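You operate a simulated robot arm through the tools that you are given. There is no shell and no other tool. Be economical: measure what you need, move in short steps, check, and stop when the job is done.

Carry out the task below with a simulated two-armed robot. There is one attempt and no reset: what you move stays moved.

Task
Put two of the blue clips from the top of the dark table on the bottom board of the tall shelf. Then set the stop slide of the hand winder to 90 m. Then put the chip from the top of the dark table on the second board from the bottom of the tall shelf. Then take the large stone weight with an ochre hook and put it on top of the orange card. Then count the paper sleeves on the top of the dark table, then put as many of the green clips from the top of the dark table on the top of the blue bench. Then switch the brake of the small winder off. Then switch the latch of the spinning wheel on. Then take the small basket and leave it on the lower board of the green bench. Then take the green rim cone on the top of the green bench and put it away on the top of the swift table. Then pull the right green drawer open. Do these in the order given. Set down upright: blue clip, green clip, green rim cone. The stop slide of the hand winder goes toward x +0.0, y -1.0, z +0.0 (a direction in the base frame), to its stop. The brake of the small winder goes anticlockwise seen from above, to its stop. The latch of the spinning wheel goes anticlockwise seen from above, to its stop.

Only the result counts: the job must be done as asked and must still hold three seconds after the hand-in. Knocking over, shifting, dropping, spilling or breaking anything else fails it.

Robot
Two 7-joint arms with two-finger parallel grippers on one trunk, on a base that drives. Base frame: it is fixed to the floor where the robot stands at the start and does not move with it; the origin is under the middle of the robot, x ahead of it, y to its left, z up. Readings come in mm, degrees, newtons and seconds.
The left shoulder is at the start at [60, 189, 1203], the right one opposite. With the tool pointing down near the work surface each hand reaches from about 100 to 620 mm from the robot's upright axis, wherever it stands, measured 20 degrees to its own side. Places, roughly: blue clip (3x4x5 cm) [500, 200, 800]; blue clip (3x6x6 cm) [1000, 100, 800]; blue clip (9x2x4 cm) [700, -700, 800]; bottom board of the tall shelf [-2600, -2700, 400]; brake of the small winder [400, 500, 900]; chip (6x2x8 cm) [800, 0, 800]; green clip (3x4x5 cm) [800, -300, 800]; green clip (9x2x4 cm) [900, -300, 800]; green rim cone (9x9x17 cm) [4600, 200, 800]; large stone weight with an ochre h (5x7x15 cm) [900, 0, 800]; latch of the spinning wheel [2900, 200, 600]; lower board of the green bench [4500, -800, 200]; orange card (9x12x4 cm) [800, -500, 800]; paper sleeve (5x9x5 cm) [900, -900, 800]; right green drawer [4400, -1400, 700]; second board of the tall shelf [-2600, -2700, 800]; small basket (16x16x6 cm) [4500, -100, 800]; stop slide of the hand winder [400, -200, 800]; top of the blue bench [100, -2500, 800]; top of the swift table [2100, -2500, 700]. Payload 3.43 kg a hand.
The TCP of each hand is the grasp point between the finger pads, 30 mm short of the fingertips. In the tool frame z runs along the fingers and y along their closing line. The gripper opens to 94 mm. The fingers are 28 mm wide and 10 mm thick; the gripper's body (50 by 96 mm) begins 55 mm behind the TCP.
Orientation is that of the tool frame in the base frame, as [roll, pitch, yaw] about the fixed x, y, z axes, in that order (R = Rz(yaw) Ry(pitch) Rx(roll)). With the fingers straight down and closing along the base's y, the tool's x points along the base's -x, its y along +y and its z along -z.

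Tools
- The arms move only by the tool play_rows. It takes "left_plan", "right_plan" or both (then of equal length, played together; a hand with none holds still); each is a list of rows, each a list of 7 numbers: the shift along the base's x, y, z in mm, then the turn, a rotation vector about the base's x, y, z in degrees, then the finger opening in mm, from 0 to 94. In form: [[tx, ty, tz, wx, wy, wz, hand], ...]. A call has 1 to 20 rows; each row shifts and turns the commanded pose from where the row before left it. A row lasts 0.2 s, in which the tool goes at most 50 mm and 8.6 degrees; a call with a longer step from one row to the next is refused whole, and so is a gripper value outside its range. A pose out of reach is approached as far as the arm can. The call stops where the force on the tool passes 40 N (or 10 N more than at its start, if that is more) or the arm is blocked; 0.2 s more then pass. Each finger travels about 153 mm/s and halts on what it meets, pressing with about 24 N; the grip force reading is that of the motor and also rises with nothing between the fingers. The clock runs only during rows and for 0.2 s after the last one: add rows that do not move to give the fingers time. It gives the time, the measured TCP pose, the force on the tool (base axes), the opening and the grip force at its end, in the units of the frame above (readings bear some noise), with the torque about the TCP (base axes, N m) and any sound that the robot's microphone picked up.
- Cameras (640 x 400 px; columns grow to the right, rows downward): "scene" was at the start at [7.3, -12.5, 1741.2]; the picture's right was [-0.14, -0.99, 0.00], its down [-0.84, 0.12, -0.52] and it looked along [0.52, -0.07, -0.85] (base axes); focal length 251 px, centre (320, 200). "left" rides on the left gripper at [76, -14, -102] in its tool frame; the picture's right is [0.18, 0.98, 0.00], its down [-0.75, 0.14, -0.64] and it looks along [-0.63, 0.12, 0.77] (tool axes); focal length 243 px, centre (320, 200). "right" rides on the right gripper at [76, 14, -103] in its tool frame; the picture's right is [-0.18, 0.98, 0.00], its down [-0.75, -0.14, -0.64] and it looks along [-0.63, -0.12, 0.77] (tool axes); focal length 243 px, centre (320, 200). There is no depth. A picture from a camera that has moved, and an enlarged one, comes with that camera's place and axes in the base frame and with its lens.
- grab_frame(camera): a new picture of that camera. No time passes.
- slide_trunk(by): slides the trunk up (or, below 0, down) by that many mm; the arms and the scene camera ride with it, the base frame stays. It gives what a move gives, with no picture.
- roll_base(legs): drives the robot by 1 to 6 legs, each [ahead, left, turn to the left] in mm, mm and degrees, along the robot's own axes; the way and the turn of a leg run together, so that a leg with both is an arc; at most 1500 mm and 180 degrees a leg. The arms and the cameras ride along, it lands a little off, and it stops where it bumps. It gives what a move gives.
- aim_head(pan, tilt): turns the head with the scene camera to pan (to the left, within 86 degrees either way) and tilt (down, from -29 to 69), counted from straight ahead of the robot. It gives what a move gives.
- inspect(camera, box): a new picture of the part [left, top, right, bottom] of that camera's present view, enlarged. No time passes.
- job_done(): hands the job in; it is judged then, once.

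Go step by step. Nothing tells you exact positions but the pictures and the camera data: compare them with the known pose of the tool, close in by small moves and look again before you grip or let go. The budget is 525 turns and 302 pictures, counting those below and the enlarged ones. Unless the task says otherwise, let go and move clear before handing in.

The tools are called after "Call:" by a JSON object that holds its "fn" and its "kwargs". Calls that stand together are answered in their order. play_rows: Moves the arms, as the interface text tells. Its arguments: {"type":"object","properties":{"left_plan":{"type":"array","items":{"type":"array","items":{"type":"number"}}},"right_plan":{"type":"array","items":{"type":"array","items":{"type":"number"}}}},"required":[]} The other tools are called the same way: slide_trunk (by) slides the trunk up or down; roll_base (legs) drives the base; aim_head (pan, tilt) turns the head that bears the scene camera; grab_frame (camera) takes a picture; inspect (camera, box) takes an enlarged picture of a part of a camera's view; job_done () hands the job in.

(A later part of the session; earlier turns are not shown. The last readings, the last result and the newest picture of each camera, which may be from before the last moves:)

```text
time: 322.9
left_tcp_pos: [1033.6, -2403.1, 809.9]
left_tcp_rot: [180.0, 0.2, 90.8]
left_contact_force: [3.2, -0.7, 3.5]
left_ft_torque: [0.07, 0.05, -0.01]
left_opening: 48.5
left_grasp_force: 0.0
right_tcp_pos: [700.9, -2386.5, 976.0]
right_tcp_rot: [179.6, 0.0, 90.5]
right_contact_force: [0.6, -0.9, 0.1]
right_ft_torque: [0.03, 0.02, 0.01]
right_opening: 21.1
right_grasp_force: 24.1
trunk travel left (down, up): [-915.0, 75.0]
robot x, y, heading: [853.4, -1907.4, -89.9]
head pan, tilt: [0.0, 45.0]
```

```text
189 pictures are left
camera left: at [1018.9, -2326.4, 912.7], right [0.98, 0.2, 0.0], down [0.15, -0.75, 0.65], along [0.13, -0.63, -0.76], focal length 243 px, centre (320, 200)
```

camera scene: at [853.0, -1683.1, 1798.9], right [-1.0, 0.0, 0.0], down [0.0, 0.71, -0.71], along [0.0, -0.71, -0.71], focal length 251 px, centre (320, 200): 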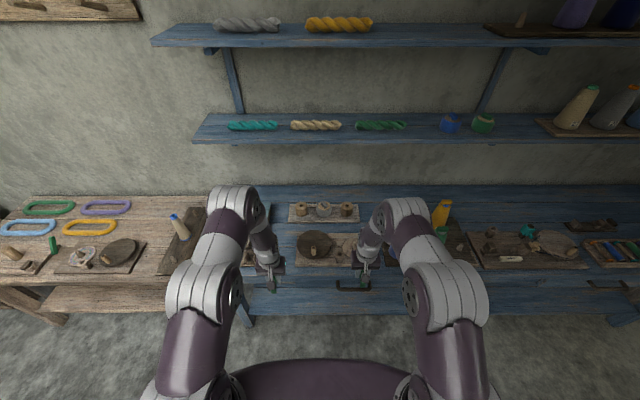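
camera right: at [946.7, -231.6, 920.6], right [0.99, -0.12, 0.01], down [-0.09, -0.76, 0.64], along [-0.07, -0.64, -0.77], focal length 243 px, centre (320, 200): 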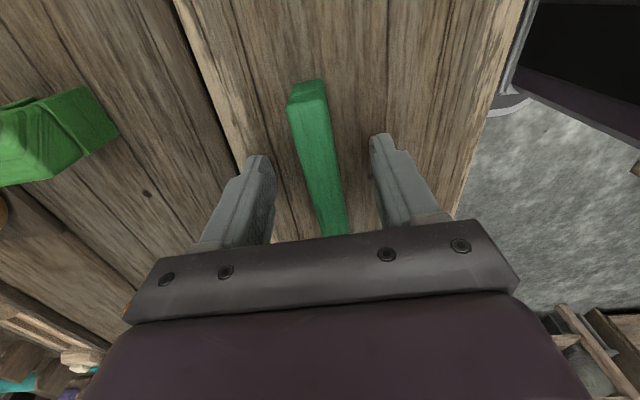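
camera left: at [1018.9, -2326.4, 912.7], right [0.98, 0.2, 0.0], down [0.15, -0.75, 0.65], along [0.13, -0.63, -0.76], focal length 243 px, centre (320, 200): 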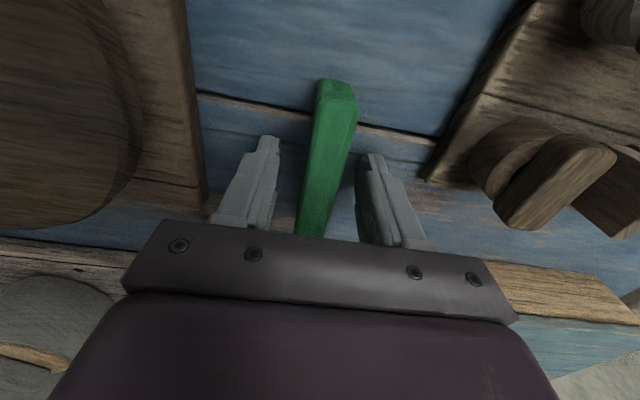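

Call:
{"fn": "play_rows", "kwargs": {"left_plan": [[0, 0, 30, 0, 0, 0, 50], [0, 0, 45, 0, 0, 0, 50], [0, 0, 45, 0, 0, 0, 50], [0, 0, 45, 0, 0, 0, 50], [0, 0, 0, 0, 0, 0, 50]]}}

Call:
{"fn": "roll_base", "kwargs": {"legs": [[-150, 0, 0], [0, 320, 0]]}}

Call:
{"fn": "grab_frame", "kwargs": {"camera": "right"}}

Call:
{"fn": "grab_frame", "kwargs": {"camera": "scene"}}

```text
time: 324.1
left_tcp_pos: [1032.7, -2402.7, 975.6]
left_tcp_rot: [179.9, 0.2, 90.7]
left_contact_force: [0.9, -1.1, -0.3]
left_ft_torque: [0.04, 0.0, 0.02]
left_opening: 50.3
left_grasp_force: 0.0
right_tcp_pos: [700.8, -2385.7, 974.6]
right_tcp_rot: [179.6, 0.0, 90.5]
right_contact_force: [-0.5, -0.9, -0.5]
right_ft_torque: [0.0, 0.03, 0.03]
right_opening: 21.4
right_grasp_force: 23.4
trunk travel left (down, up): [-915.0, 75.0]
robot x, y, heading: [854.3, -1906.4, -90.0]
head pan, tilt: [0.0, 45.0]
```

```text
time: 327.2
left_tcp_pos: [1354.7, -2251.8, 975.0]
left_tcp_rot: [179.8, 0.2, 90.8]
left_contact_force: [0.0, -0.4, -0.3]
left_ft_torque: [0.02, -0.03, 0.03]
left_opening: 50.1
left_grasp_force: 0.0
right_tcp_pos: [1024.7, -2237.3, 976.5]
right_tcp_rot: [179.5, 0.0, 90.6]
right_contact_force: [0.5, -0.3, -0.8]
right_ft_torque: [0.0, -0.04, -0.03]
right_opening: 21.5
right_grasp_force: 24.3
trunk travel left (down, up): [-915.0, 75.0]
robot x, y, heading: [1172.8, -1759.5, -89.7]
head pan, tilt: [0.0, 45.0]
```

```text
188 pictures are left
camera right: at [1036.5, -2160.4, 1079.2], right [0.98, -0.17, 0.01], down [-0.14, -0.76, 0.64], along [-0.11, -0.63, -0.77], focal length 243 px, centre (320, 200)
```

right: 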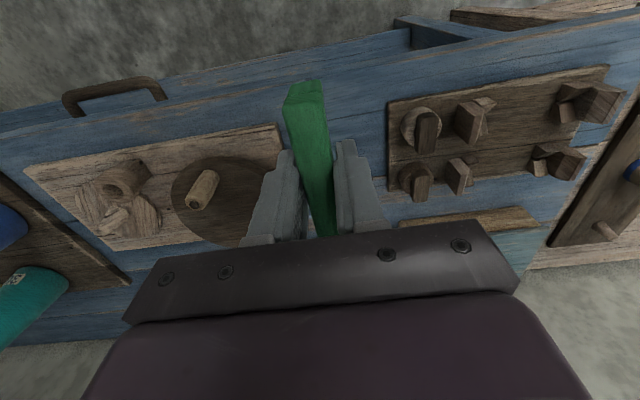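

```text
187 pictures are left
camera scene: at [1173.4, -1782.4, 1798.9], right [-1.0, 0.0, 0.0], down [0.0, 0.71, -0.71], along [0.0, -0.71, -0.71], focal length 251 px, centre (320, 200)
```

scene: 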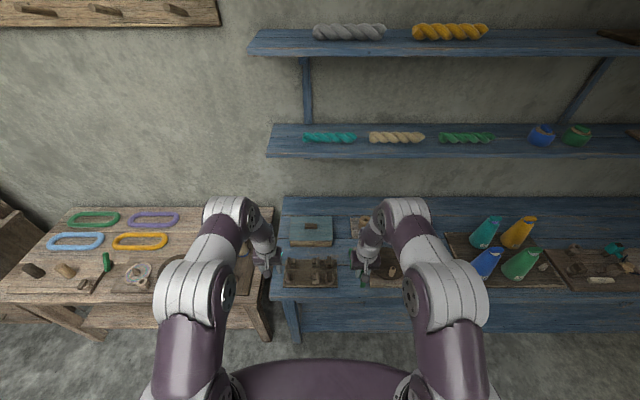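

Call:
{"fn": "play_rows", "kwargs": {"right_plan": [[4, -24, 0, 0, 0, 0, 8], [4, -23, 0, 0, 0, 0, 8], [0, 0, -30, 0, 0, 0, 8], [0, 0, -40, 0, 0, 0, 8], [0, 0, -30, 0, 0, 0, 8], [0, 0, 0, 0, 0, 0, 8]]}}

Call:
{"fn": "grab_frame", "kwargs": {"camera": "right"}}

```text
time: 328.6
left_tcp_pos: [1356.3, -2251.3, 974.9]
left_tcp_rot: [179.9, 0.3, 90.9]
left_contact_force: [0.0, -0.2, 0.3]
left_ft_torque: [0.0, 0.0, 0.02]
left_opening: 50.0
left_grasp_force: 0.1
right_tcp_pos: [1031.5, -2283.1, 877.6]
right_tcp_rot: [179.6, 0.0, 90.6]
right_contact_force: [-0.5, 1.2, -0.4]
right_ft_torque: [0.01, -0.02, 0.01]
right_opening: 21.7
right_grasp_force: 23.8
trunk travel left (down, up): [-915.0, 75.0]
robot x, y, heading: [1177.7, -1759.3, -90.0]
head pan, tilt: [0.0, 45.0]
```

```text
186 pictures are left
camera right: at [1045.2, -2207.4, 980.2], right [0.98, -0.17, 0.01], down [-0.14, -0.75, 0.64], along [-0.11, -0.63, -0.77], focal length 243 px, centre (320, 200)
```

right: 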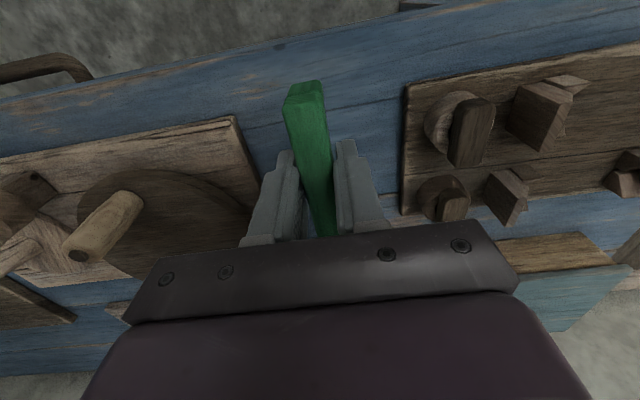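

Call:
{"fn": "play_rows", "kwargs": {"right_plan": [[0, -13, 0, 0, 0, 0, 8], [0, 0, -25, 0, 0, 0, 8], [0, 0, -20, 0, 0, 0, 8], [0, 0, -10, 0, 0, 0, 8], [0, 0, -4, 0, 0, 0, 8], [0, 0, -3, 0, 0, 0, 8], [0, 0, 0, 0, 0, 0, 8]]}}

Call:
{"fn": "grab_frame", "kwargs": {"camera": "right"}}

```text
time: 330.2
left_tcp_pos: [1356.6, -2251.4, 976.8]
left_tcp_rot: [-180.0, 0.4, 90.9]
left_contact_force: [0.0, -0.1, 0.2]
left_ft_torque: [-0.02, 0.01, 0.02]
left_opening: 50.0
left_grasp_force: 0.1
right_tcp_pos: [1032.1, -2298.2, 816.6]
right_tcp_rot: [179.6, 0.3, 90.7]
right_contact_force: [-0.8, -0.5, 15.5]
right_ft_torque: [0.26, 0.06, 0.02]
right_opening: 21.3
right_grasp_force: 24.3
trunk travel left (down, up): [-915.0, 75.0]
robot x, y, heading: [1176.4, -1755.1, -89.6]
head pan, tilt: [0.0, 45.0]
```

```text
185 pictures are left
camera right: at [1045.7, -2220.3, 919.2], right [0.98, -0.17, 0.01], down [-0.14, -0.75, 0.64], along [-0.11, -0.64, -0.76], focal length 243 px, centre (320, 200)
```

right: 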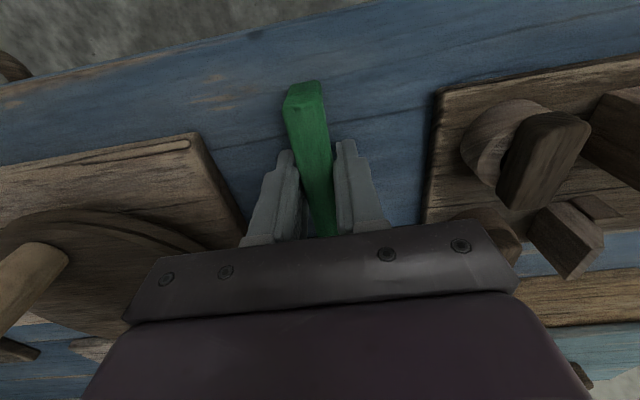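

Contact with the bench. I open and rise, then look at both clips.

Call:
{"fn": "play_rows", "kwargs": {"right_plan": [[0, 0, 1, 0, 0, 0, 40], [0, 0, 0, 0, 0, 0, 50], [0, 0, 0, 0, 0, 0, 50], [0, 0, 30, 0, 0, 0, 50], [0, 0, 45, 0, 0, 0, 50], [0, 0, 45, 0, 0, 0, 50], [0, 0, 40, 0, 0, 0, 50], [0, 0, 0, 0, 0, 0, 50]]}}

Call:
{"fn": "grab_frame", "kwargs": {"camera": "right"}}

```text
time: 332.0
left_tcp_pos: [1356.3, -2253.2, 974.7]
left_tcp_rot: [179.8, 0.2, 90.8]
left_contact_force: [-0.4, 0.2, 0.0]
left_ft_torque: [-0.01, -0.04, -0.01]
left_opening: 50.1
left_grasp_force: 0.0
right_tcp_pos: [1032.5, -2296.2, 976.2]
right_tcp_rot: [179.6, 0.0, 90.6]
right_contact_force: [0.1, 1.2, -0.2]
right_ft_torque: [0.0, 0.01, 0.0]
right_opening: 50.1
right_grasp_force: 0.0
trunk travel left (down, up): [-915.0, 75.0]
robot x, y, heading: [1174.4, -1754.4, -89.7]
head pan, tilt: [0.0, 45.0]
```

```text
184 pictures are left
camera right: at [1045.3, -2220.9, 1078.6], right [0.98, -0.17, 0.01], down [-0.14, -0.76, 0.64], along [-0.11, -0.63, -0.77], focal length 243 px, centre (320, 200)
```

right: 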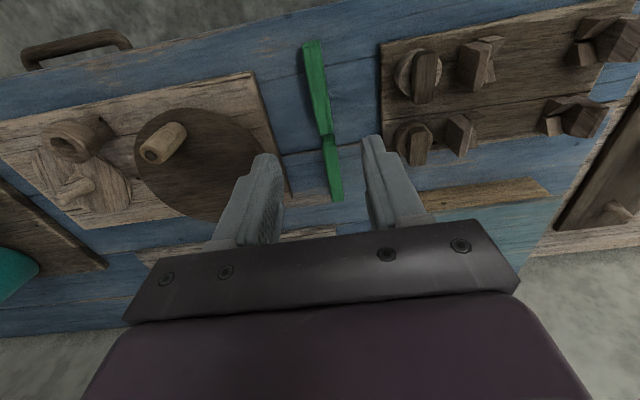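

Call:
{"fn": "inspect", "kwargs": {"camera": "right", "box": [260, 20, 400, 220]}}

```text
2.00 times, centred on (330, 120) of right
camera zoom: at [1045.3, -2220.9, 1078.6], right [0.98, -0.17, 0.01], down [-0.14, -0.76, 0.64], along [-0.11, -0.63, -0.77], focal length 485 px, centre (300, 360)
```

zoom: 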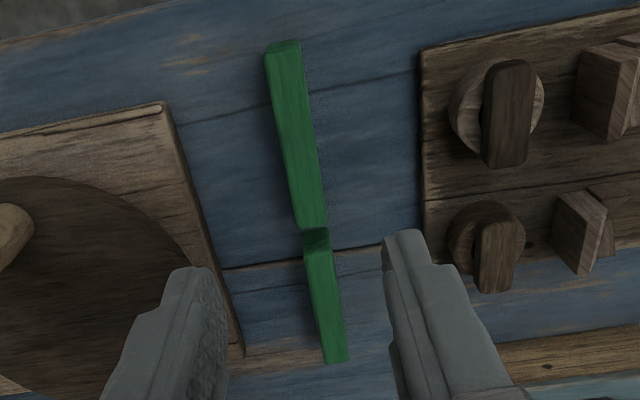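

Both green clips stand on the blue bench. Next is the brake of the small winder on the green side table; I drive back to the front-left.

Call:
{"fn": "roll_base", "kwargs": {"legs": [[-260, 0, 0], [0, 0, 90], [-1000, 0, 0], [-650, 0, 0], [0, 1000, 0], [0, 950, 0]]}}

Call:
{"fn": "grab_frame", "kwargs": {"camera": "scene"}}

```text
time: 355.1
left_tcp_pos: [5.8, 624.9, 974.0]
left_tcp_rot: [179.8, 0.2, -179.1]
left_contact_force: [0.2, 0.0, 0.5]
left_ft_torque: [-0.03, 0.01, 0.02]
left_opening: 49.9
left_grasp_force: 0.0
right_tcp_pos: [52.5, 300.3, 975.6]
right_tcp_rot: [179.6, 0.0, -179.3]
right_contact_force: [-0.4, -0.4, -0.2]
right_ft_torque: [-0.04, 0.04, -0.01]
right_opening: 49.9
right_grasp_force: 0.1
trunk travel left (down, up): [-915.0, 75.0]
robot x, y, heading: [-487.2, 443.7, 0.2]
head pan, tilt: [0.0, 45.0]
```

```text
182 pictures are left
camera scene: at [-465.6, 439.8, 1798.9], right [0.01, -1.0, 0.0], down [-0.71, 0.0, -0.71], along [0.71, 0.0, -0.71], focal length 251 px, centre (320, 200)
```

scene: 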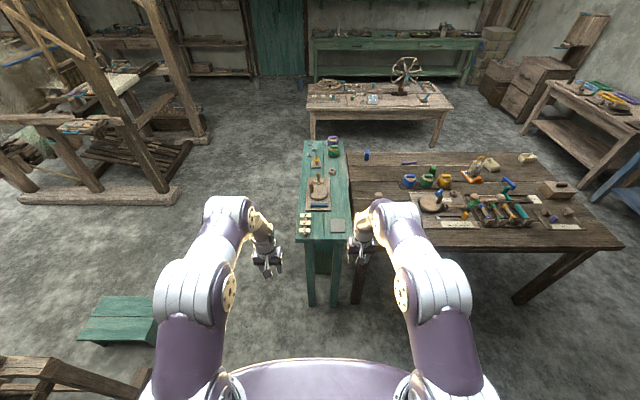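

Call:
{"fn": "roll_base", "kwargs": {"legs": [[250, 0, 0]]}}

Call:
{"fn": "inspect", "kwargs": {"camera": "scene", "box": [270, 130, 390, 260]}}

Call:
{"fn": "grab_frame", "kwargs": {"camera": "right"}}

Call:
{"fn": "grab_frame", "kwargs": {"camera": "left"}}

```text
time: 356.9
left_tcp_pos: [254.6, 625.4, 974.7]
left_tcp_rot: [179.9, 0.4, -179.1]
left_contact_force: [0.3, 1.0, -0.3]
left_ft_torque: [-0.02, 0.02, 0.04]
left_opening: 50.0
left_grasp_force: 0.0
right_tcp_pos: [301.0, 301.4, 974.4]
right_tcp_rot: [179.5, 0.0, -179.4]
right_contact_force: [0.5, -0.5, 0.5]
right_ft_torque: [0.0, 0.01, -0.02]
right_opening: 50.1
right_grasp_force: 0.0
trunk travel left (down, up): [-915.0, 75.0]
robot x, y, heading: [-239.1, 443.1, 0.4]
head pan, tilt: [0.0, 45.0]
```

```text
3.08 times, centred on (330, 195) of scene
camera zoom: at [-218.4, 441.6, 1799.0], right [0.0, -1.0, 0.0], down [-0.71, 0.0, -0.71], along [0.71, 0.0, -0.71], focal length 771 px, centre (289, 215)
```

zoom: 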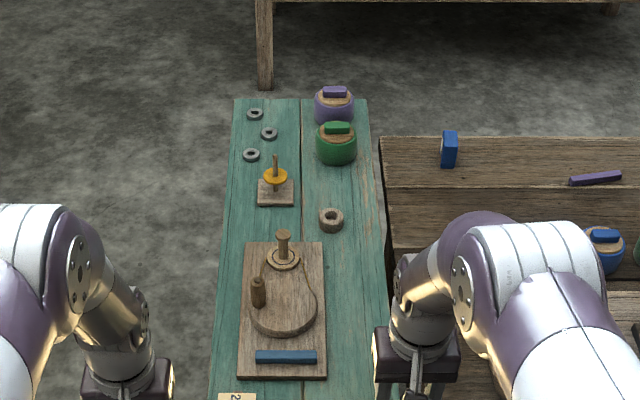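

```text
180 pictures are left
camera right: at [224.6, 313.8, 1078.9], right [0.17, 0.98, 0.01], down [0.75, -0.14, 0.64], along [0.63, -0.11, -0.77], focal length 243 px, centre (320, 200)
```

right: 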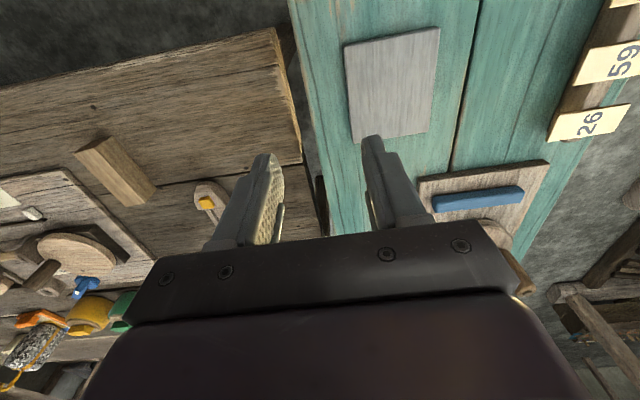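

```text
179 pictures are left
camera left: at [179.2, 610.1, 1078.3], right [-0.2, 0.98, 0.0], down [0.75, 0.15, 0.65], along [0.63, 0.13, -0.76], focal length 243 px, centre (320, 200)
```

left: 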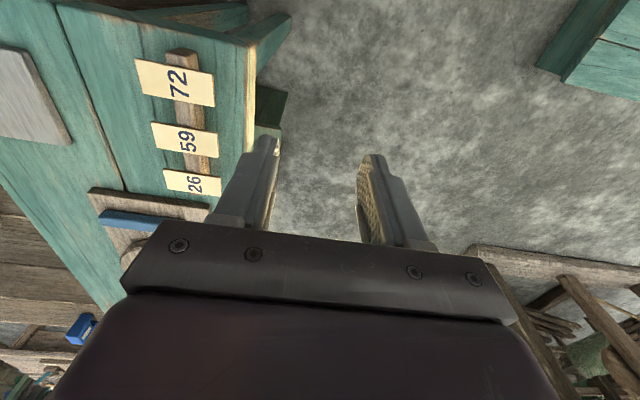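

By triangulation the blue bar on the small winder sits at about (402,445,894), matching the brake. I take a closer look for its pivot and end marks.

Call:
{"fn": "inspect", "kwargs": {"camera": "scene", "box": [300, 200, 350, 265]}}

Call:
{"fn": "inspect", "kwargs": {"camera": "right", "box": [400, 140, 580, 290]}}

```text
6.15 times, centred on (325, 232) of scene
camera zoom: at [-218.4, 441.6, 1799.0], right [0.0, -1.0, 0.0], down [-0.71, 0.0, -0.71], along [0.71, 0.0, -0.71], focal length 1542 px, centre (289, 0)
```

zoom: 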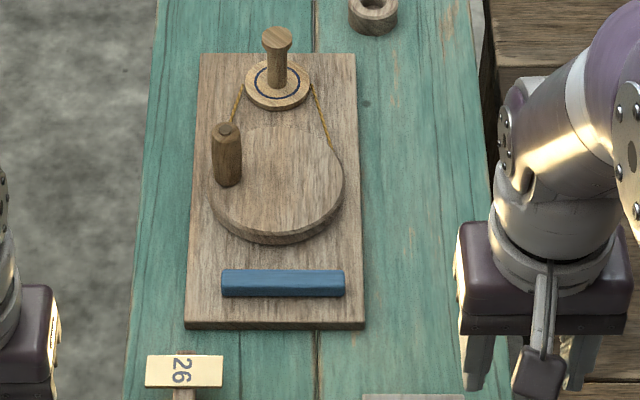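

```text
2.67 times, centred on (490, 215) of right
camera zoom: at [224.6, 313.8, 1078.9], right [0.17, 0.98, 0.01], down [0.75, -0.14, 0.64], along [0.63, -0.11, -0.77], focal length 647 px, centre (-133, 160)
```

zoom: 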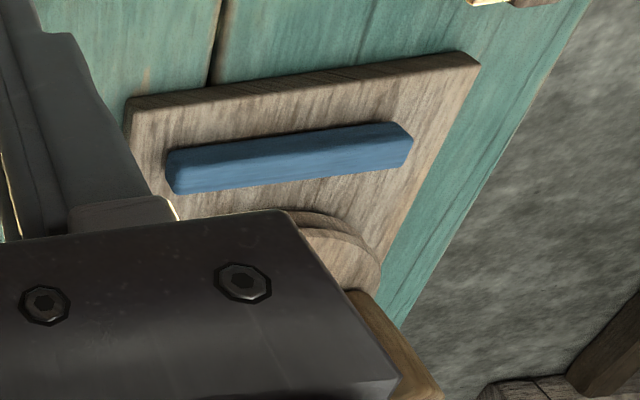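

The brake bar spans y≈403–489 at x≈411; pushing its left (+y) end toward -x turns it anticlockwise for a pivot at its middle or right end. I close the left fingers, raise, and reposition.

Call:
{"fn": "play_rows", "kwargs": {"left_plan": [[0, 0, 40, 0, 0, -0.9, 0], [0, 0, 40, 0, 0, 0, 0], [0, 0, 0, 0, 0, 0, 0]], "right_plan": [[0, 0, 40, 0, 0, 0, 50], [0, 0, 40, 0, 0, 0, 50], [0, 0, 0, 0, 0, 0, 50]]}}

Call:
{"fn": "roll_base", "kwargs": {"legs": [[0, -130, 0], [150, 0, 0]]}}

Call:
{"fn": "grab_frame", "kwargs": {"camera": "left"}}

Call:
{"fn": "grab_frame", "kwargs": {"camera": "scene"}}

```text
time: 357.7
left_tcp_pos: [257.6, 625.9, 1054.8]
left_tcp_rot: [179.8, 0.0, -180.0]
left_contact_force: [-0.1, 0.0, -0.3]
left_ft_torque: [-0.02, -0.02, 0.0]
left_opening: 0.0
left_grasp_force: 24.3
right_tcp_pos: [302.3, 301.7, 1055.1]
right_tcp_rot: [179.6, -0.3, -179.2]
right_contact_force: [-0.2, -0.4, 0.0]
right_ft_torque: [0.03, 0.0, -0.02]
right_opening: 49.7
right_grasp_force: 0.0
trunk travel left (down, up): [-915.0, 75.0]
robot x, y, heading: [-238.9, 443.8, 0.3]
head pan, tilt: [0.0, 45.0]
```

```text
time: 359.9
left_tcp_pos: [404.4, 496.8, 1056.2]
left_tcp_rot: [179.9, 0.2, 179.9]
left_contact_force: [0.0, 0.3, 0.3]
left_ft_torque: [-0.02, 0.0, 0.01]
left_opening: 0.0
left_grasp_force: 23.9
right_tcp_pos: [447.0, 173.1, 1057.4]
right_tcp_rot: [179.6, 0.2, -179.4]
right_contact_force: [-0.9, 0.3, -1.3]
right_ft_torque: [0.01, -0.02, -0.01]
right_opening: 50.1
right_grasp_force: 0.1
trunk travel left (down, up): [-915.0, 75.0]
robot x, y, heading: [-93.2, 311.0, 0.4]
head pan, tilt: [0.0, 45.0]
```

```text
176 pictures are left
camera left: at [327.4, 482.5, 1158.9], right [-0.18, 0.98, 0.0], down [0.75, 0.14, 0.65], along [0.64, 0.12, -0.76], focal length 243 px, centre (320, 200)
```

left: 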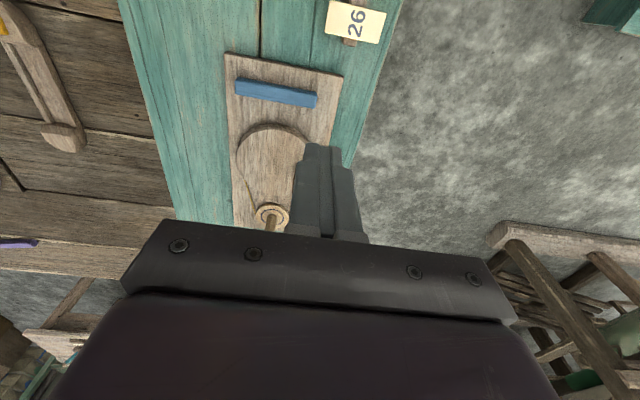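

```text
175 pictures are left
camera scene: at [-71.1, 313.0, 1799.0], right [0.0, -1.0, 0.0], down [-0.71, 0.0, -0.71], along [0.71, 0.0, -0.71], focal length 251 px, centre (320, 200)
```

scene: 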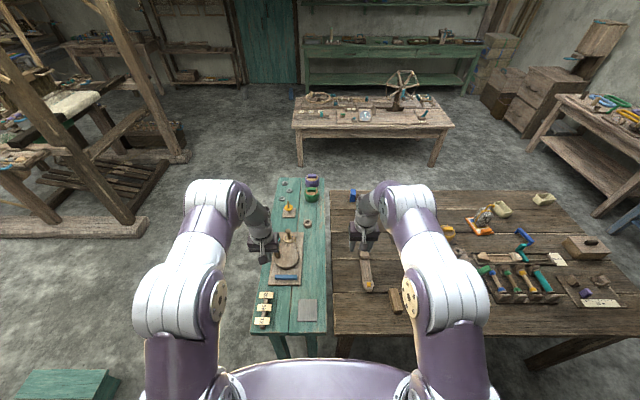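

Call:
{"fn": "play_rows", "kwargs": {"left_plan": [[12, -5, 0, 0, 0, 0, 0], [12, -5, 0, 0, 0, 0, 0], [12, -5, -10, 0, 0, 0, 0], [0, 0, -40, 0, 0, 0, 0], [0, 0, -40, 0, 0, 0, 0], [0, 0, -33, 0, 0, 0, 0], [0, 0, 0, 0, 0, 0, 0]]}}

Call:
{"fn": "grab_frame", "kwargs": {"camera": "left"}}

Call:
{"fn": "inspect", "kwargs": {"camera": "scene", "box": [230, 220, 340, 300]}}

```text
time: 361.5
left_tcp_pos: [442.6, 480.6, 932.8]
left_tcp_rot: [179.8, 0.3, 179.8]
left_contact_force: [-0.2, 0.6, 1.0]
left_ft_torque: [0.0, 0.0, -0.01]
left_opening: 0.2
left_grasp_force: 23.8
right_tcp_pos: [449.7, 172.7, 1055.3]
right_tcp_rot: [179.6, 0.0, -179.5]
right_contact_force: [-0.3, -0.7, 0.9]
right_ft_torque: [-0.01, -0.01, -0.01]
right_opening: 49.9
right_grasp_force: 0.1
trunk travel left (down, up): [-915.0, 75.0]
robot x, y, heading: [-88.4, 313.8, -0.1]
head pan, tilt: [0.0, 45.0]
```

```text
174 pictures are left
camera left: at [365.8, 467.8, 1034.8], right [-0.18, 0.98, 0.0], down [0.75, 0.14, 0.65], along [0.63, 0.12, -0.76], focal length 243 px, centre (320, 200)
```

left: 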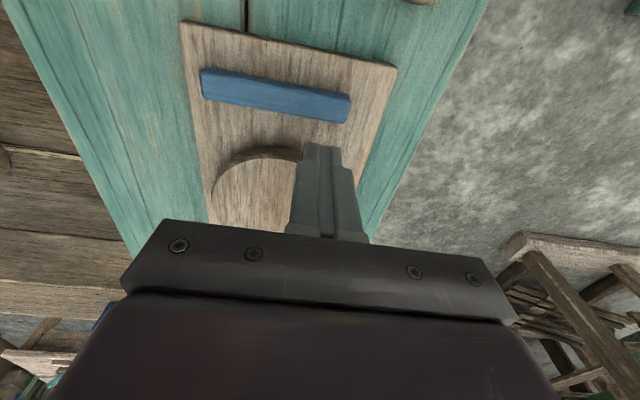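

```text
5.00 times, centred on (285, 260) of scene
camera zoom: at [-68.3, 312.5, 1799.0], right [0.0, -1.0, 0.0], down [-0.71, 0.0, -0.71], along [0.71, 0.0, -0.71], focal length 1253 px, centre (495, -100)
```

zoom: 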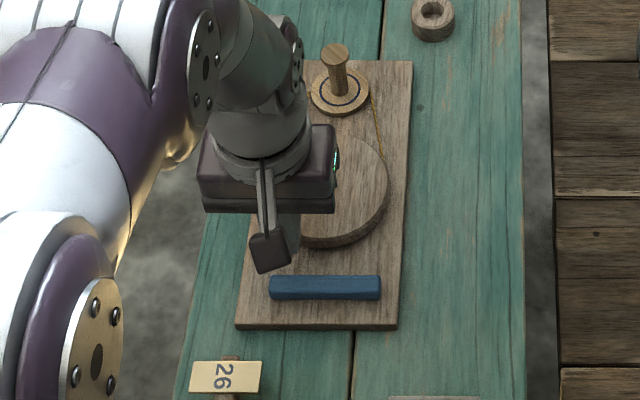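

Call:
{"fn": "play_rows", "kwargs": {"left_plan": [[0, 0, -10, 0, 0, 0, 0], [0, 0, -8, 0, 0, 0, 0], [0, 0, -4, 0, 0, 0, 0], [0, 0, 0, 0, 0, 0, 0]]}}

Call:
{"fn": "grab_frame", "kwargs": {"camera": "left"}}

```text
time: 362.5
left_tcp_pos: [443.2, 481.9, 909.3]
left_tcp_rot: [179.7, 0.2, 179.9]
left_contact_force: [-0.1, -0.5, -0.4]
left_ft_torque: [0.01, 0.0, 0.02]
left_opening: 0.2
left_grasp_force: 24.0
right_tcp_pos: [450.6, 173.0, 1055.6]
right_tcp_rot: [179.6, -0.1, -179.4]
right_contact_force: [-0.2, -0.5, -0.2]
right_ft_torque: [-0.01, -0.01, 0.01]
right_opening: 50.2
right_grasp_force: 0.0
trunk travel left (down, up): [-915.0, 75.0]
robot x, y, heading: [-90.4, 310.5, -0.1]
head pan, tilt: [0.0, 45.0]
```

```text
172 pictures are left
camera left: at [365.8, 467.7, 1012.4], right [-0.18, 0.98, 0.0], down [0.75, 0.14, 0.65], along [0.63, 0.12, -0.76], focal length 243 px, centre (320, 200)
```

left: 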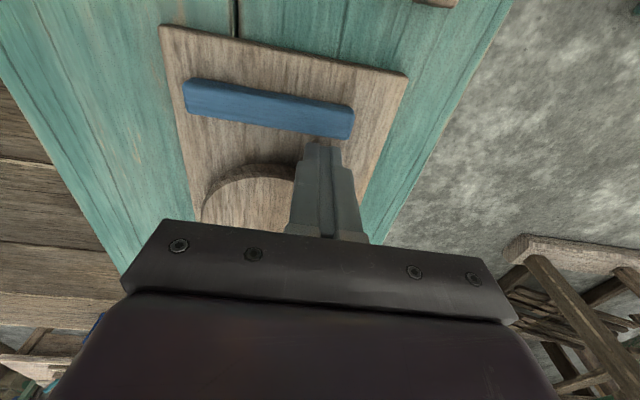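

The fingertip is behind the bar's left end. I push toward -x in small steps.

Call:
{"fn": "play_rows", "kwargs": {"left_plan": [[-5, 0, 0, 0, 0, 0, 0], [-5, 0, 0, 0, 0, 0, 0], [-5, 0, 0, 0, 0, 0, 0], [-5, 0, 0, 0, 0, 0, 0], [0, 0, 0, 0, 0, 0, 0]]}}

Call:
{"fn": "grab_frame", "kwargs": {"camera": "left"}}

```text
time: 363.7
left_tcp_pos: [421.3, 482.4, 910.8]
left_tcp_rot: [179.8, 0.2, 179.9]
left_contact_force: [-0.6, -0.1, 0.0]
left_ft_torque: [0.0, 0.01, 0.01]
left_opening: 0.0
left_grasp_force: 23.9
right_tcp_pos: [450.8, 172.8, 1055.4]
right_tcp_rot: [179.6, 0.0, -179.4]
right_contact_force: [0.3, 0.8, -1.1]
right_ft_torque: [0.02, -0.03, -0.01]
right_opening: 49.9
right_grasp_force: 0.0
trunk travel left (down, up): [-915.0, 75.0]
robot x, y, heading: [-87.8, 311.5, 0.3]
head pan, tilt: [0.0, 45.0]
```

```text
171 pictures are left
camera left: at [345.5, 467.7, 1012.8], right [-0.18, 0.98, 0.0], down [0.75, 0.14, 0.65], along [0.63, 0.12, -0.76], focal length 243 px, centre (320, 200)
```

left: 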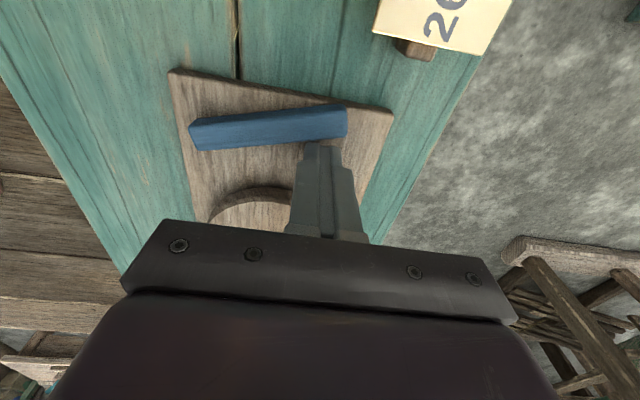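

It rotates the right way about its right end. I keep pushing along the arc until it stops.

Call:
{"fn": "play_rows", "kwargs": {"left_plan": [[-6, -1, 0, 0, 0, 0, 0], [-6, -2, 0, 0, 0, 0, 0], [-6, -3, 0, 0, 0, 0, 0], [-6, -3, 0, 0, 0, 0, 0], [0, 0, 0, 0, 0, 0, 0]]}}

Call:
{"fn": "grab_frame", "kwargs": {"camera": "left"}}

```text
time: 364.6
left_tcp_pos: [413.2, 479.7, 911.3]
left_tcp_rot: [179.9, 1.4, -179.9]
left_contact_force: [17.2, 20.2, -18.7]
left_ft_torque: [0.67, -0.64, -0.06]
left_opening: 0.2
left_grasp_force: 24.4
right_tcp_pos: [453.7, 175.6, 1054.3]
right_tcp_rot: [179.7, -0.2, -179.3]
right_contact_force: [0.2, 0.2, -0.3]
right_ft_torque: [0.05, -0.02, 0.01]
right_opening: 50.0
right_grasp_force: 0.1
trunk travel left (down, up): [-915.0, 75.0]
robot x, y, heading: [-89.1, 317.2, 0.4]
head pan, tilt: [0.0, 45.0]
stopped in row 4 (left hand): the force on the tool passed its limit (the readings are from after the stop); the commanded pose is now the measured one
```

```text
170 pictures are left
camera left: at [334.4, 465.2, 1012.5], right [-0.19, 0.98, 0.0], down [0.74, 0.14, 0.66], along [0.65, 0.12, -0.75], focal length 243 px, centre (320, 200)
```

left: 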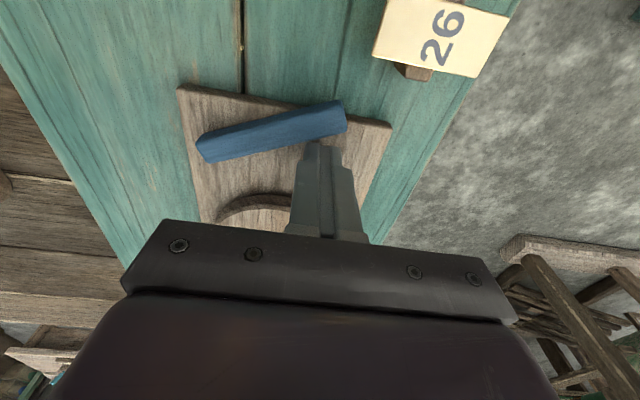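

Call:
{"fn": "play_rows", "kwargs": {"left_plan": [[0, 0, 0, 0, 0, 0, 0], [-4, 0, 0, 0, 0, 0, 0], [-4, 0, 0, 0, 0, 0, 0], [-4, 0, 0, 0, 0, 0, 0]]}}

Call:
{"fn": "inspect", "kwargs": {"camera": "scene", "box": [230, 220, 340, 300]}}

```text
time: 365.5
left_tcp_pos: [412.0, 478.3, 914.1]
left_tcp_rot: [180.0, 2.4, -179.8]
left_contact_force: [22.5, 14.9, -22.2]
left_ft_torque: [0.58, -0.88, 0.02]
left_opening: 0.1
left_grasp_force: 23.8
right_tcp_pos: [452.9, 175.8, 1053.2]
right_tcp_rot: [179.7, -0.3, -179.4]
right_contact_force: [-0.4, -0.4, 0.7]
right_ft_torque: [0.02, -0.02, 0.0]
right_opening: 50.0
right_grasp_force: 0.1
trunk travel left (down, up): [-915.0, 75.0]
robot x, y, heading: [-87.0, 316.7, 0.4]
head pan, tilt: [0.0, 45.0]
stopped in row 4 (left hand): the force on the tool passed its limit (the readings are from after the stop); the commanded pose is now the measured one
```

```text
5.00 times, centred on (285, 260) of scene
camera zoom: at [-61.7, 316.2, 1798.6], right [0.0, -1.0, 0.0], down [-0.71, 0.0, -0.7], along [0.7, 0.0, -0.71], focal length 1253 px, centre (495, -100)
```

zoom: 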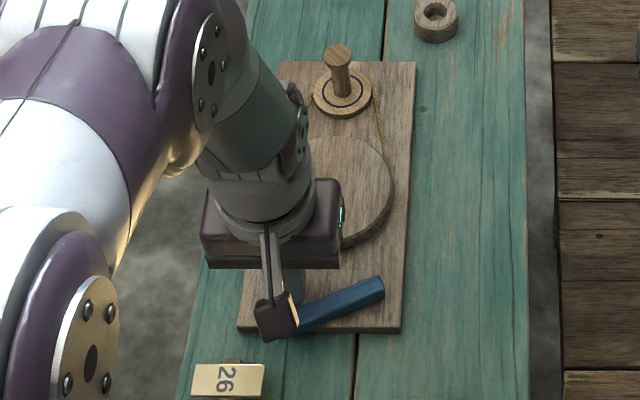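

It's firmly at its stop. I back off a little, lift clear and check.

Call:
{"fn": "play_rows", "kwargs": {"left_plan": [[8, 2, 0, 0, -2.4, 0, 0], [0, 0, 30, 0, 0, 0, 0], [0, 0, 45, 0, 0, 0, 0], [0, 0, 45, 0, 0, 0, 0], [0, 0, 30, 0, 0, 0, 0]]}}

Call:
{"fn": "grab_frame", "kwargs": {"camera": "left"}}

```text
time: 366.7
left_tcp_pos: [415.0, 478.6, 1065.8]
left_tcp_rot: [179.8, 4.4, -179.9]
left_contact_force: [-0.7, -0.5, 0.0]
left_ft_torque: [0.02, -0.01, 0.01]
left_opening: 0.1
left_grasp_force: 23.5
right_tcp_pos: [449.5, 174.7, 1056.3]
right_tcp_rot: [179.6, 0.0, -179.4]
right_contact_force: [-0.3, -0.4, 0.6]
right_ft_torque: [-0.01, 0.0, 0.03]
right_opening: 49.9
right_grasp_force: 0.0
trunk travel left (down, up): [-915.0, 75.0]
robot x, y, heading: [-88.2, 315.4, 0.5]
head pan, tilt: [0.0, 45.0]
```

```text
168 pictures are left
camera left: at [330.3, 464.1, 1163.0], right [-0.18, 0.98, -0.01], down [0.7, 0.14, 0.7], along [0.69, 0.12, -0.72], focal length 243 px, centre (320, 200)
```

left: 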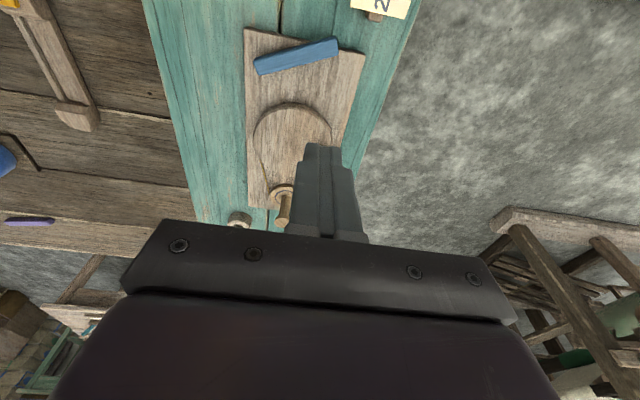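

The brake is turned about 28° to its stop. Next, the spinning wheel's latch; I drive along the left side of the green table to the wheel table.

Call:
{"fn": "play_rows", "kwargs": {"left_plan": [[-20, 0, 20, 0, 4.4, 0, 0], [-30, 0, 20, 0, 0, 0, 0], [-30, 0, 0, 0, 0, 0, 40]]}}

Call:
{"fn": "roll_base", "kwargs": {"legs": [[-280, 0, -0.5], [0, 720, 0], [950, 0, 0], [950, 0, 0]]}}

Call:
{"fn": "aim_head", "kwargs": {"pan": -30, "tilt": 35}}

Call:
{"fn": "grab_frame", "kwargs": {"camera": "scene"}}

```text
time: 367.5
left_tcp_pos: [334.1, 479.0, 1107.1]
left_tcp_rot: [179.9, 0.1, -179.9]
left_contact_force: [-0.4, -0.3, 0.6]
left_ft_torque: [-0.01, -0.02, 0.0]
left_opening: 39.9
left_grasp_force: 0.1
right_tcp_pos: [448.9, 173.7, 1056.0]
right_tcp_rot: [179.6, 0.0, -179.4]
right_contact_force: [-0.7, 0.3, 0.0]
right_ft_torque: [-0.03, -0.02, 0.01]
right_opening: 49.9
right_grasp_force: 0.0
trunk travel left (down, up): [-915.0, 75.0]
robot x, y, heading: [-88.4, 319.1, 0.4]
head pan, tilt: [0.0, 45.0]
```

```text
time: 382.1
left_tcp_pos: [1956.8, 1197.6, 1106.0]
left_tcp_rot: [179.9, 0.1, -180.0]
left_contact_force: [0.2, 0.3, 0.9]
left_ft_torque: [0.02, 0.0, -0.01]
left_opening: 39.7
left_grasp_force: 0.0
right_tcp_pos: [2071.4, 893.4, 1055.2]
right_tcp_rot: [179.6, 0.0, -179.4]
right_contact_force: [-0.3, -0.5, -0.1]
right_ft_torque: [0.04, 0.01, 0.03]
right_opening: 49.8
right_grasp_force: 0.1
trunk travel left (down, up): [-915.0, 75.0]
robot x, y, heading: [1536.2, 1037.0, 0.2]
head pan, tilt: [0.0, 45.0]
```

```text
time: 383.0
left_tcp_pos: [1956.9, 1199.0, 1105.1]
left_tcp_rot: [179.9, 0.0, 180.0]
left_contact_force: [0.2, -0.4, 0.3]
left_ft_torque: [0.0, -0.02, 0.0]
left_opening: 39.9
left_grasp_force: 0.0
right_tcp_pos: [2072.4, 892.3, 1055.9]
right_tcp_rot: [179.7, -0.1, -179.5]
right_contact_force: [0.4, -1.3, 0.4]
right_ft_torque: [0.03, 0.03, -0.01]
right_opening: 50.0
right_grasp_force: 0.1
trunk travel left (down, up): [-915.0, 75.0]
robot x, y, heading: [1534.4, 1031.4, 0.4]
head pan, tilt: [-30.0, 35.0]
```

```text
167 pictures are left
camera scene: at [1549.4, 989.8, 1813.7], right [-0.5, -0.87, 0.0], down [-0.5, 0.29, -0.82], along [0.71, -0.41, -0.57], focal length 251 px, centre (320, 200)
```

scene: 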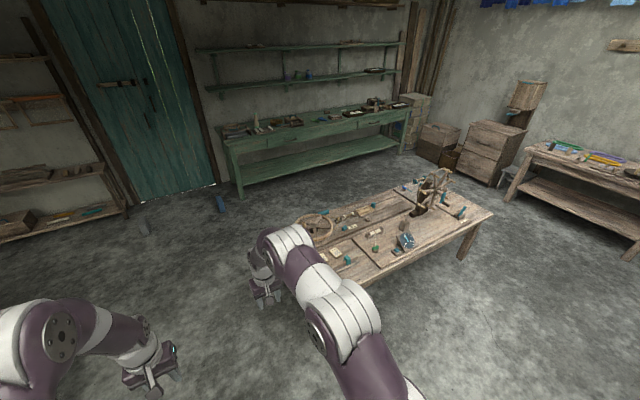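

Call:
{"fn": "inspect", "kwargs": {"camera": "scene", "box": [260, 160, 500, 300]}}

```text
2.67 times, centred on (380, 230) of scene
camera zoom: at [1549.4, 989.8, 1813.7], right [-0.5, -0.87, 0.0], down [-0.5, 0.29, -0.82], along [0.71, -0.41, -0.57], focal length 668 px, centre (160, 120)
```

zoom: 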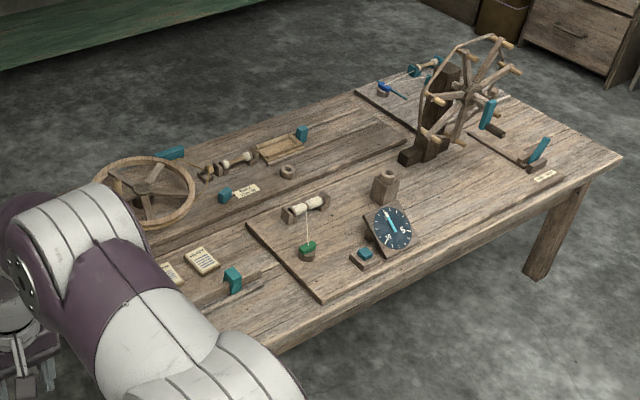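

The spinning wheel lies flat on the far-left; its teal latch is at about (2874,191), reachable from the far side. I drive around.

Call:
{"fn": "roll_base", "kwargs": {"legs": [[950, 0, 0], [950, 0, 0], [0, 0, 180], [0, 650, 0]]}}

Call:
{"fn": "aim_head", "kwargs": {"pan": 0, "tilt": 45}}

Call:
{"fn": "grab_frame", "kwargs": {"camera": "scene"}}

```text
time: 403.1
left_tcp_pos: [3015.0, 215.7, 1106.8]
left_tcp_rot: [179.8, 0.1, 0.2]
left_contact_force: [0.1, -0.2, 0.0]
left_ft_torque: [-0.04, -0.02, 0.04]
left_opening: 40.0
left_grasp_force: 0.0
right_tcp_pos: [2900.0, 520.1, 1056.0]
right_tcp_rot: [179.6, 0.0, 0.7]
right_contact_force: [0.4, 1.1, -0.2]
right_ft_torque: [0.0, -0.01, 0.02]
right_opening: 50.0
right_grasp_force: 0.1
trunk travel left (down, up): [-915.0, 75.0]
robot x, y, heading: [3438.4, 373.5, -179.7]
head pan, tilt: [-30.0, 35.0]
```

```text
time: 404.1
left_tcp_pos: [3014.6, 214.0, 1107.1]
left_tcp_rot: [179.8, 0.1, 0.1]
left_contact_force: [-0.2, -0.1, 0.3]
left_ft_torque: [-0.02, 0.05, -0.02]
left_opening: 40.1
left_grasp_force: 0.0
right_tcp_pos: [2897.9, 518.7, 1056.1]
right_tcp_rot: [179.5, -0.1, 0.5]
right_contact_force: [-0.1, 1.0, 0.1]
right_ft_torque: [0.02, -0.02, 0.02]
right_opening: 49.7
right_grasp_force: 0.1
trunk travel left (down, up): [-915.0, 75.0]
robot x, y, heading: [3433.5, 378.6, -179.9]
head pan, tilt: [0.0, 45.0]
```

```text
165 pictures are left
camera scene: at [3415.6, 374.6, 1799.0], right [0.0, 1.0, 0.0], down [0.71, 0.0, -0.71], along [-0.71, 0.0, -0.71], focal length 251 px, centre (320, 200)
```

scene: 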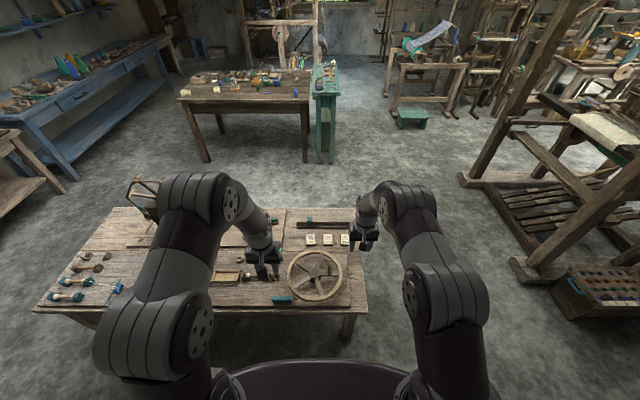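

Call:
{"fn": "inspect", "kwargs": {"camera": "scene", "box": [250, 235, 350, 315]}}

Call:
{"fn": "grab_frame", "kwargs": {"camera": "left"}}

```text
5.00 times, centred on (300, 275) of scene
camera zoom: at [3415.6, 374.6, 1799.0], right [0.0, 1.0, 0.0], down [0.71, 0.0, -0.71], along [-0.71, 0.0, -0.71], focal length 1253 px, centre (420, -175)
```

zoom: 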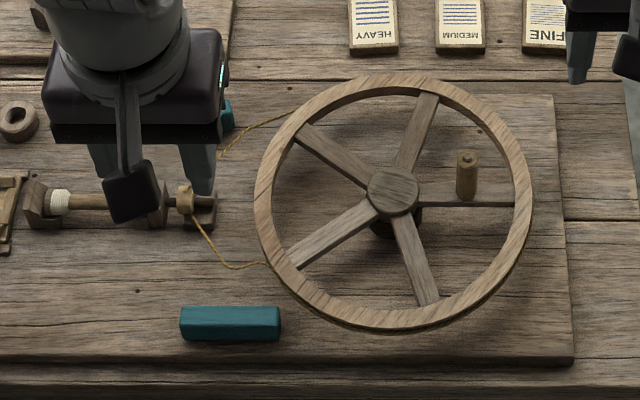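

```text
163 pictures are left
camera left: at [3090.9, 229.2, 1209.3], right [0.19, -0.98, 0.0], down [-0.75, -0.14, 0.64], along [-0.63, -0.12, -0.77], focal length 243 px, centre (320, 200)
```

left: 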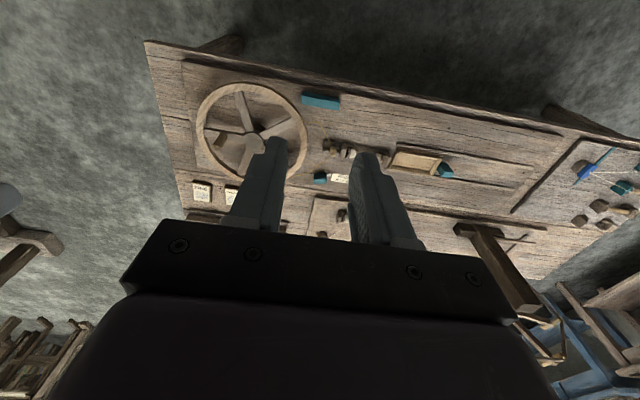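

The latch bar is at about (2920,196,658), y 150–242; its wheel-side (+y) end should swing toward -x. I lower the trunk and bring the closed left fingers to its near side.

Call:
{"fn": "slide_trunk", "kwargs": {"by": -200}}

Call:
{"fn": "play_rows", "kwargs": {"left_plan": [[-12, 3, -30, 0, 0, 0, 0], [-12, 3, -40, 0, 0, 0, 0], [-12, 3, -40, 0, 0, 0, 0], [-12, 3, -40, 0, 0, 0, 0], [-12, 1, -30, 0, 0, 0, 0], [0, 0, 0, 0, 0, 0, 0]]}}

Call:
{"fn": "grab_frame", "kwargs": {"camera": "left"}}

Call:
{"fn": "inspect", "kwargs": {"camera": "scene", "box": [240, 220, 360, 310]}}

```text
time: 406.3
left_tcp_pos: [3013.3, 214.7, 906.8]
left_tcp_rot: [179.8, 0.1, 0.0]
left_contact_force: [-0.6, -0.3, -0.1]
left_ft_torque: [-0.03, 0.0, -0.01]
left_opening: 40.0
left_grasp_force: 0.0
right_tcp_pos: [2898.7, 519.6, 855.7]
right_tcp_rot: [179.6, 0.1, 0.5]
right_contact_force: [0.4, 0.5, -0.1]
right_ft_torque: [-0.02, -0.01, 0.02]
right_opening: 49.9
right_grasp_force: 0.0
trunk travel left (down, up): [-715.0, 275.0]
robot x, y, heading: [3439.5, 378.3, -179.8]
head pan, tilt: [0.0, 45.0]
```

```text
time: 407.7
left_tcp_pos: [2954.5, 227.3, 725.8]
left_tcp_rot: [179.8, 0.1, 0.0]
left_contact_force: [0.4, 0.7, 0.8]
left_ft_torque: [-0.03, 0.0, -0.01]
left_opening: 0.1
left_grasp_force: 23.9
right_tcp_pos: [2899.5, 518.2, 855.6]
right_tcp_rot: [179.6, -0.1, 0.6]
right_contact_force: [0.6, 0.4, -0.3]
right_ft_torque: [-0.02, -0.03, -0.02]
right_opening: 50.2
right_grasp_force: 0.1
trunk travel left (down, up): [-715.0, 275.0]
robot x, y, heading: [3437.8, 378.1, -179.9]
head pan, tilt: [0.0, 45.0]
```

```text
162 pictures are left
camera left: at [3030.7, 241.9, 829.3], right [0.19, -0.98, 0.0], down [-0.75, -0.14, 0.64], along [-0.63, -0.12, -0.77], focal length 243 px, centre (320, 200)
```

left: 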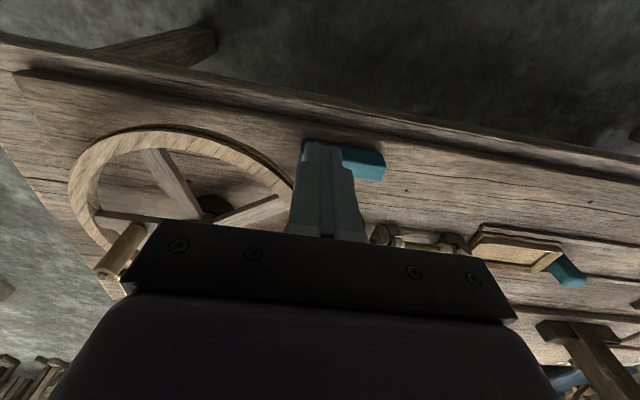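

```text
4.44 times, centred on (300, 265) of scene
camera zoom: at [3416.1, 374.4, 1599.0], right [0.0, 1.0, 0.0], down [0.71, 0.0, -0.71], along [-0.71, 0.0, -0.71], focal length 1114 px, centre (409, -89)
```

zoom: 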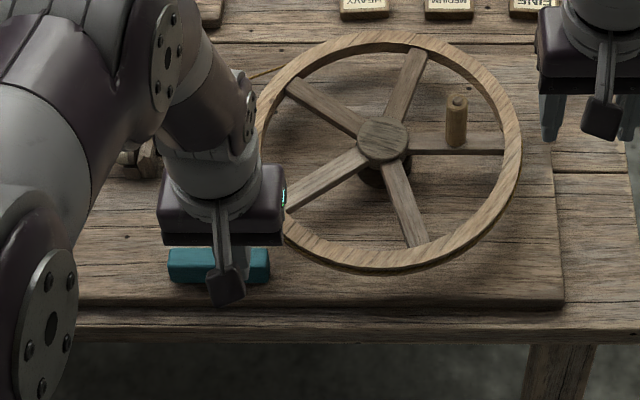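

Call:
{"fn": "play_rows", "kwargs": {"left_plan": [[16, 2, 0, 0, 0, 0, 0], [0, 0, -25, 0, 0, 0, 0], [0, 0, -15, 0, 0, 0, 0], [0, 0, -6, 0, 0, 0, 0], [0, 0, 0, 0, 0, 0, 0]]}}

Call:
{"fn": "grab_frame", "kwargs": {"camera": "left"}}

```text
time: 408.9
left_tcp_pos: [2970.4, 229.4, 680.1]
left_tcp_rot: [180.0, 0.2, 0.2]
left_contact_force: [0.8, -0.9, -0.3]
left_ft_torque: [0.04, -0.02, 0.01]
left_opening: 0.0
left_grasp_force: 23.6
right_tcp_pos: [2899.4, 519.0, 855.3]
right_tcp_rot: [179.6, 0.0, 0.6]
right_contact_force: [-0.5, 0.0, -1.0]
right_ft_torque: [-0.01, 0.04, 0.02]
right_opening: 50.1
right_grasp_force: 0.0
trunk travel left (down, up): [-715.0, 275.0]
robot x, y, heading: [3435.8, 375.4, -179.9]
head pan, tilt: [0.0, 45.0]
```

```text
160 pictures are left
camera left: at [3047.0, 244.2, 783.1], right [0.19, -0.98, 0.0], down [-0.75, -0.14, 0.64], along [-0.63, -0.12, -0.77], focal length 243 px, centre (320, 200)
```

left: 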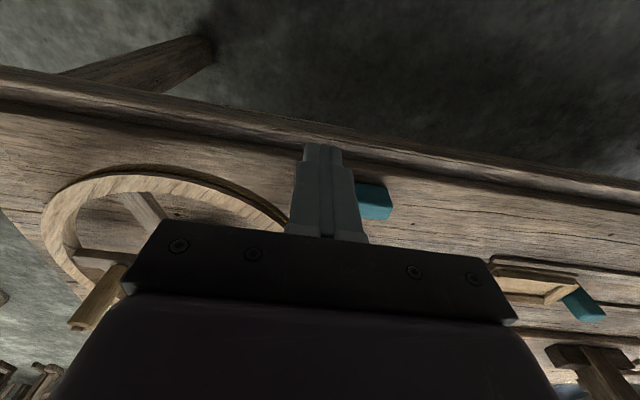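

Call:
{"fn": "play_rows", "kwargs": {"left_plan": [[0, 0, -3, 0, 0, 0, 0], [-6, 0, 0, 0, 0, 0, 0], [-6, 0, 0, 0, 0, 0, 0], [-6, 0, 0, 0, 0, 0, 0], [-6, 0, 0, 0, 0, 0, 0], [-6, 0, 0, 0, 0, 0, 0], [0, 0, 0, 0, 0, 0, 0]]}}

Call:
{"fn": "inspect", "kwargs": {"camera": "scene", "box": [240, 220, 360, 310]}}

Call:
{"fn": "grab_frame", "kwargs": {"camera": "left"}}

```text
time: 410.5
left_tcp_pos: [2940.4, 229.5, 678.5]
left_tcp_rot: [180.0, 0.0, 0.1]
left_contact_force: [0.2, 0.9, -0.6]
left_ft_torque: [0.02, 0.01, -0.02]
left_opening: 0.0
left_grasp_force: 23.8
right_tcp_pos: [2900.0, 517.6, 855.1]
right_tcp_rot: [179.6, 0.0, 0.5]
right_contact_force: [-0.4, -0.1, -0.7]
right_ft_torque: [0.02, -0.01, 0.0]
right_opening: 50.0
right_grasp_force: 0.1
trunk travel left (down, up): [-715.0, 275.0]
robot x, y, heading: [3437.2, 377.5, -179.3]
head pan, tilt: [0.0, 45.0]
```

```text
4.44 times, centred on (300, 265) of scene
camera zoom: at [3415.7, 374.3, 1598.9], right [0.0, 1.0, 0.0], down [0.71, 0.0, -0.71], along [-0.71, 0.0, -0.71], focal length 1114 px, centre (409, -89)
```

zoom: 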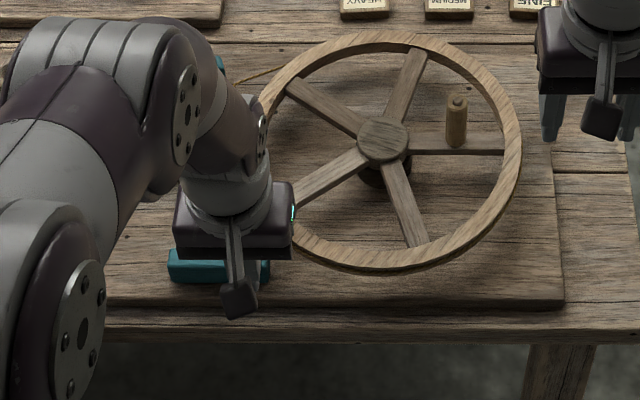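

```text
158 pictures are left
camera left: at [3016.8, 244.4, 780.2], right [0.19, -0.98, 0.0], down [-0.75, -0.14, 0.64], along [-0.63, -0.12, -0.77], focal length 243 px, centre (320, 200)
```

left: 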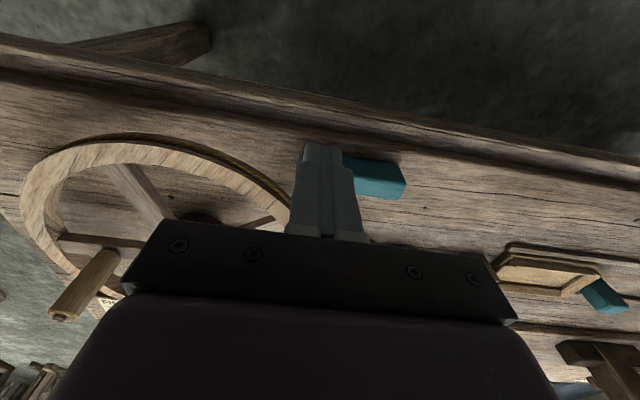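

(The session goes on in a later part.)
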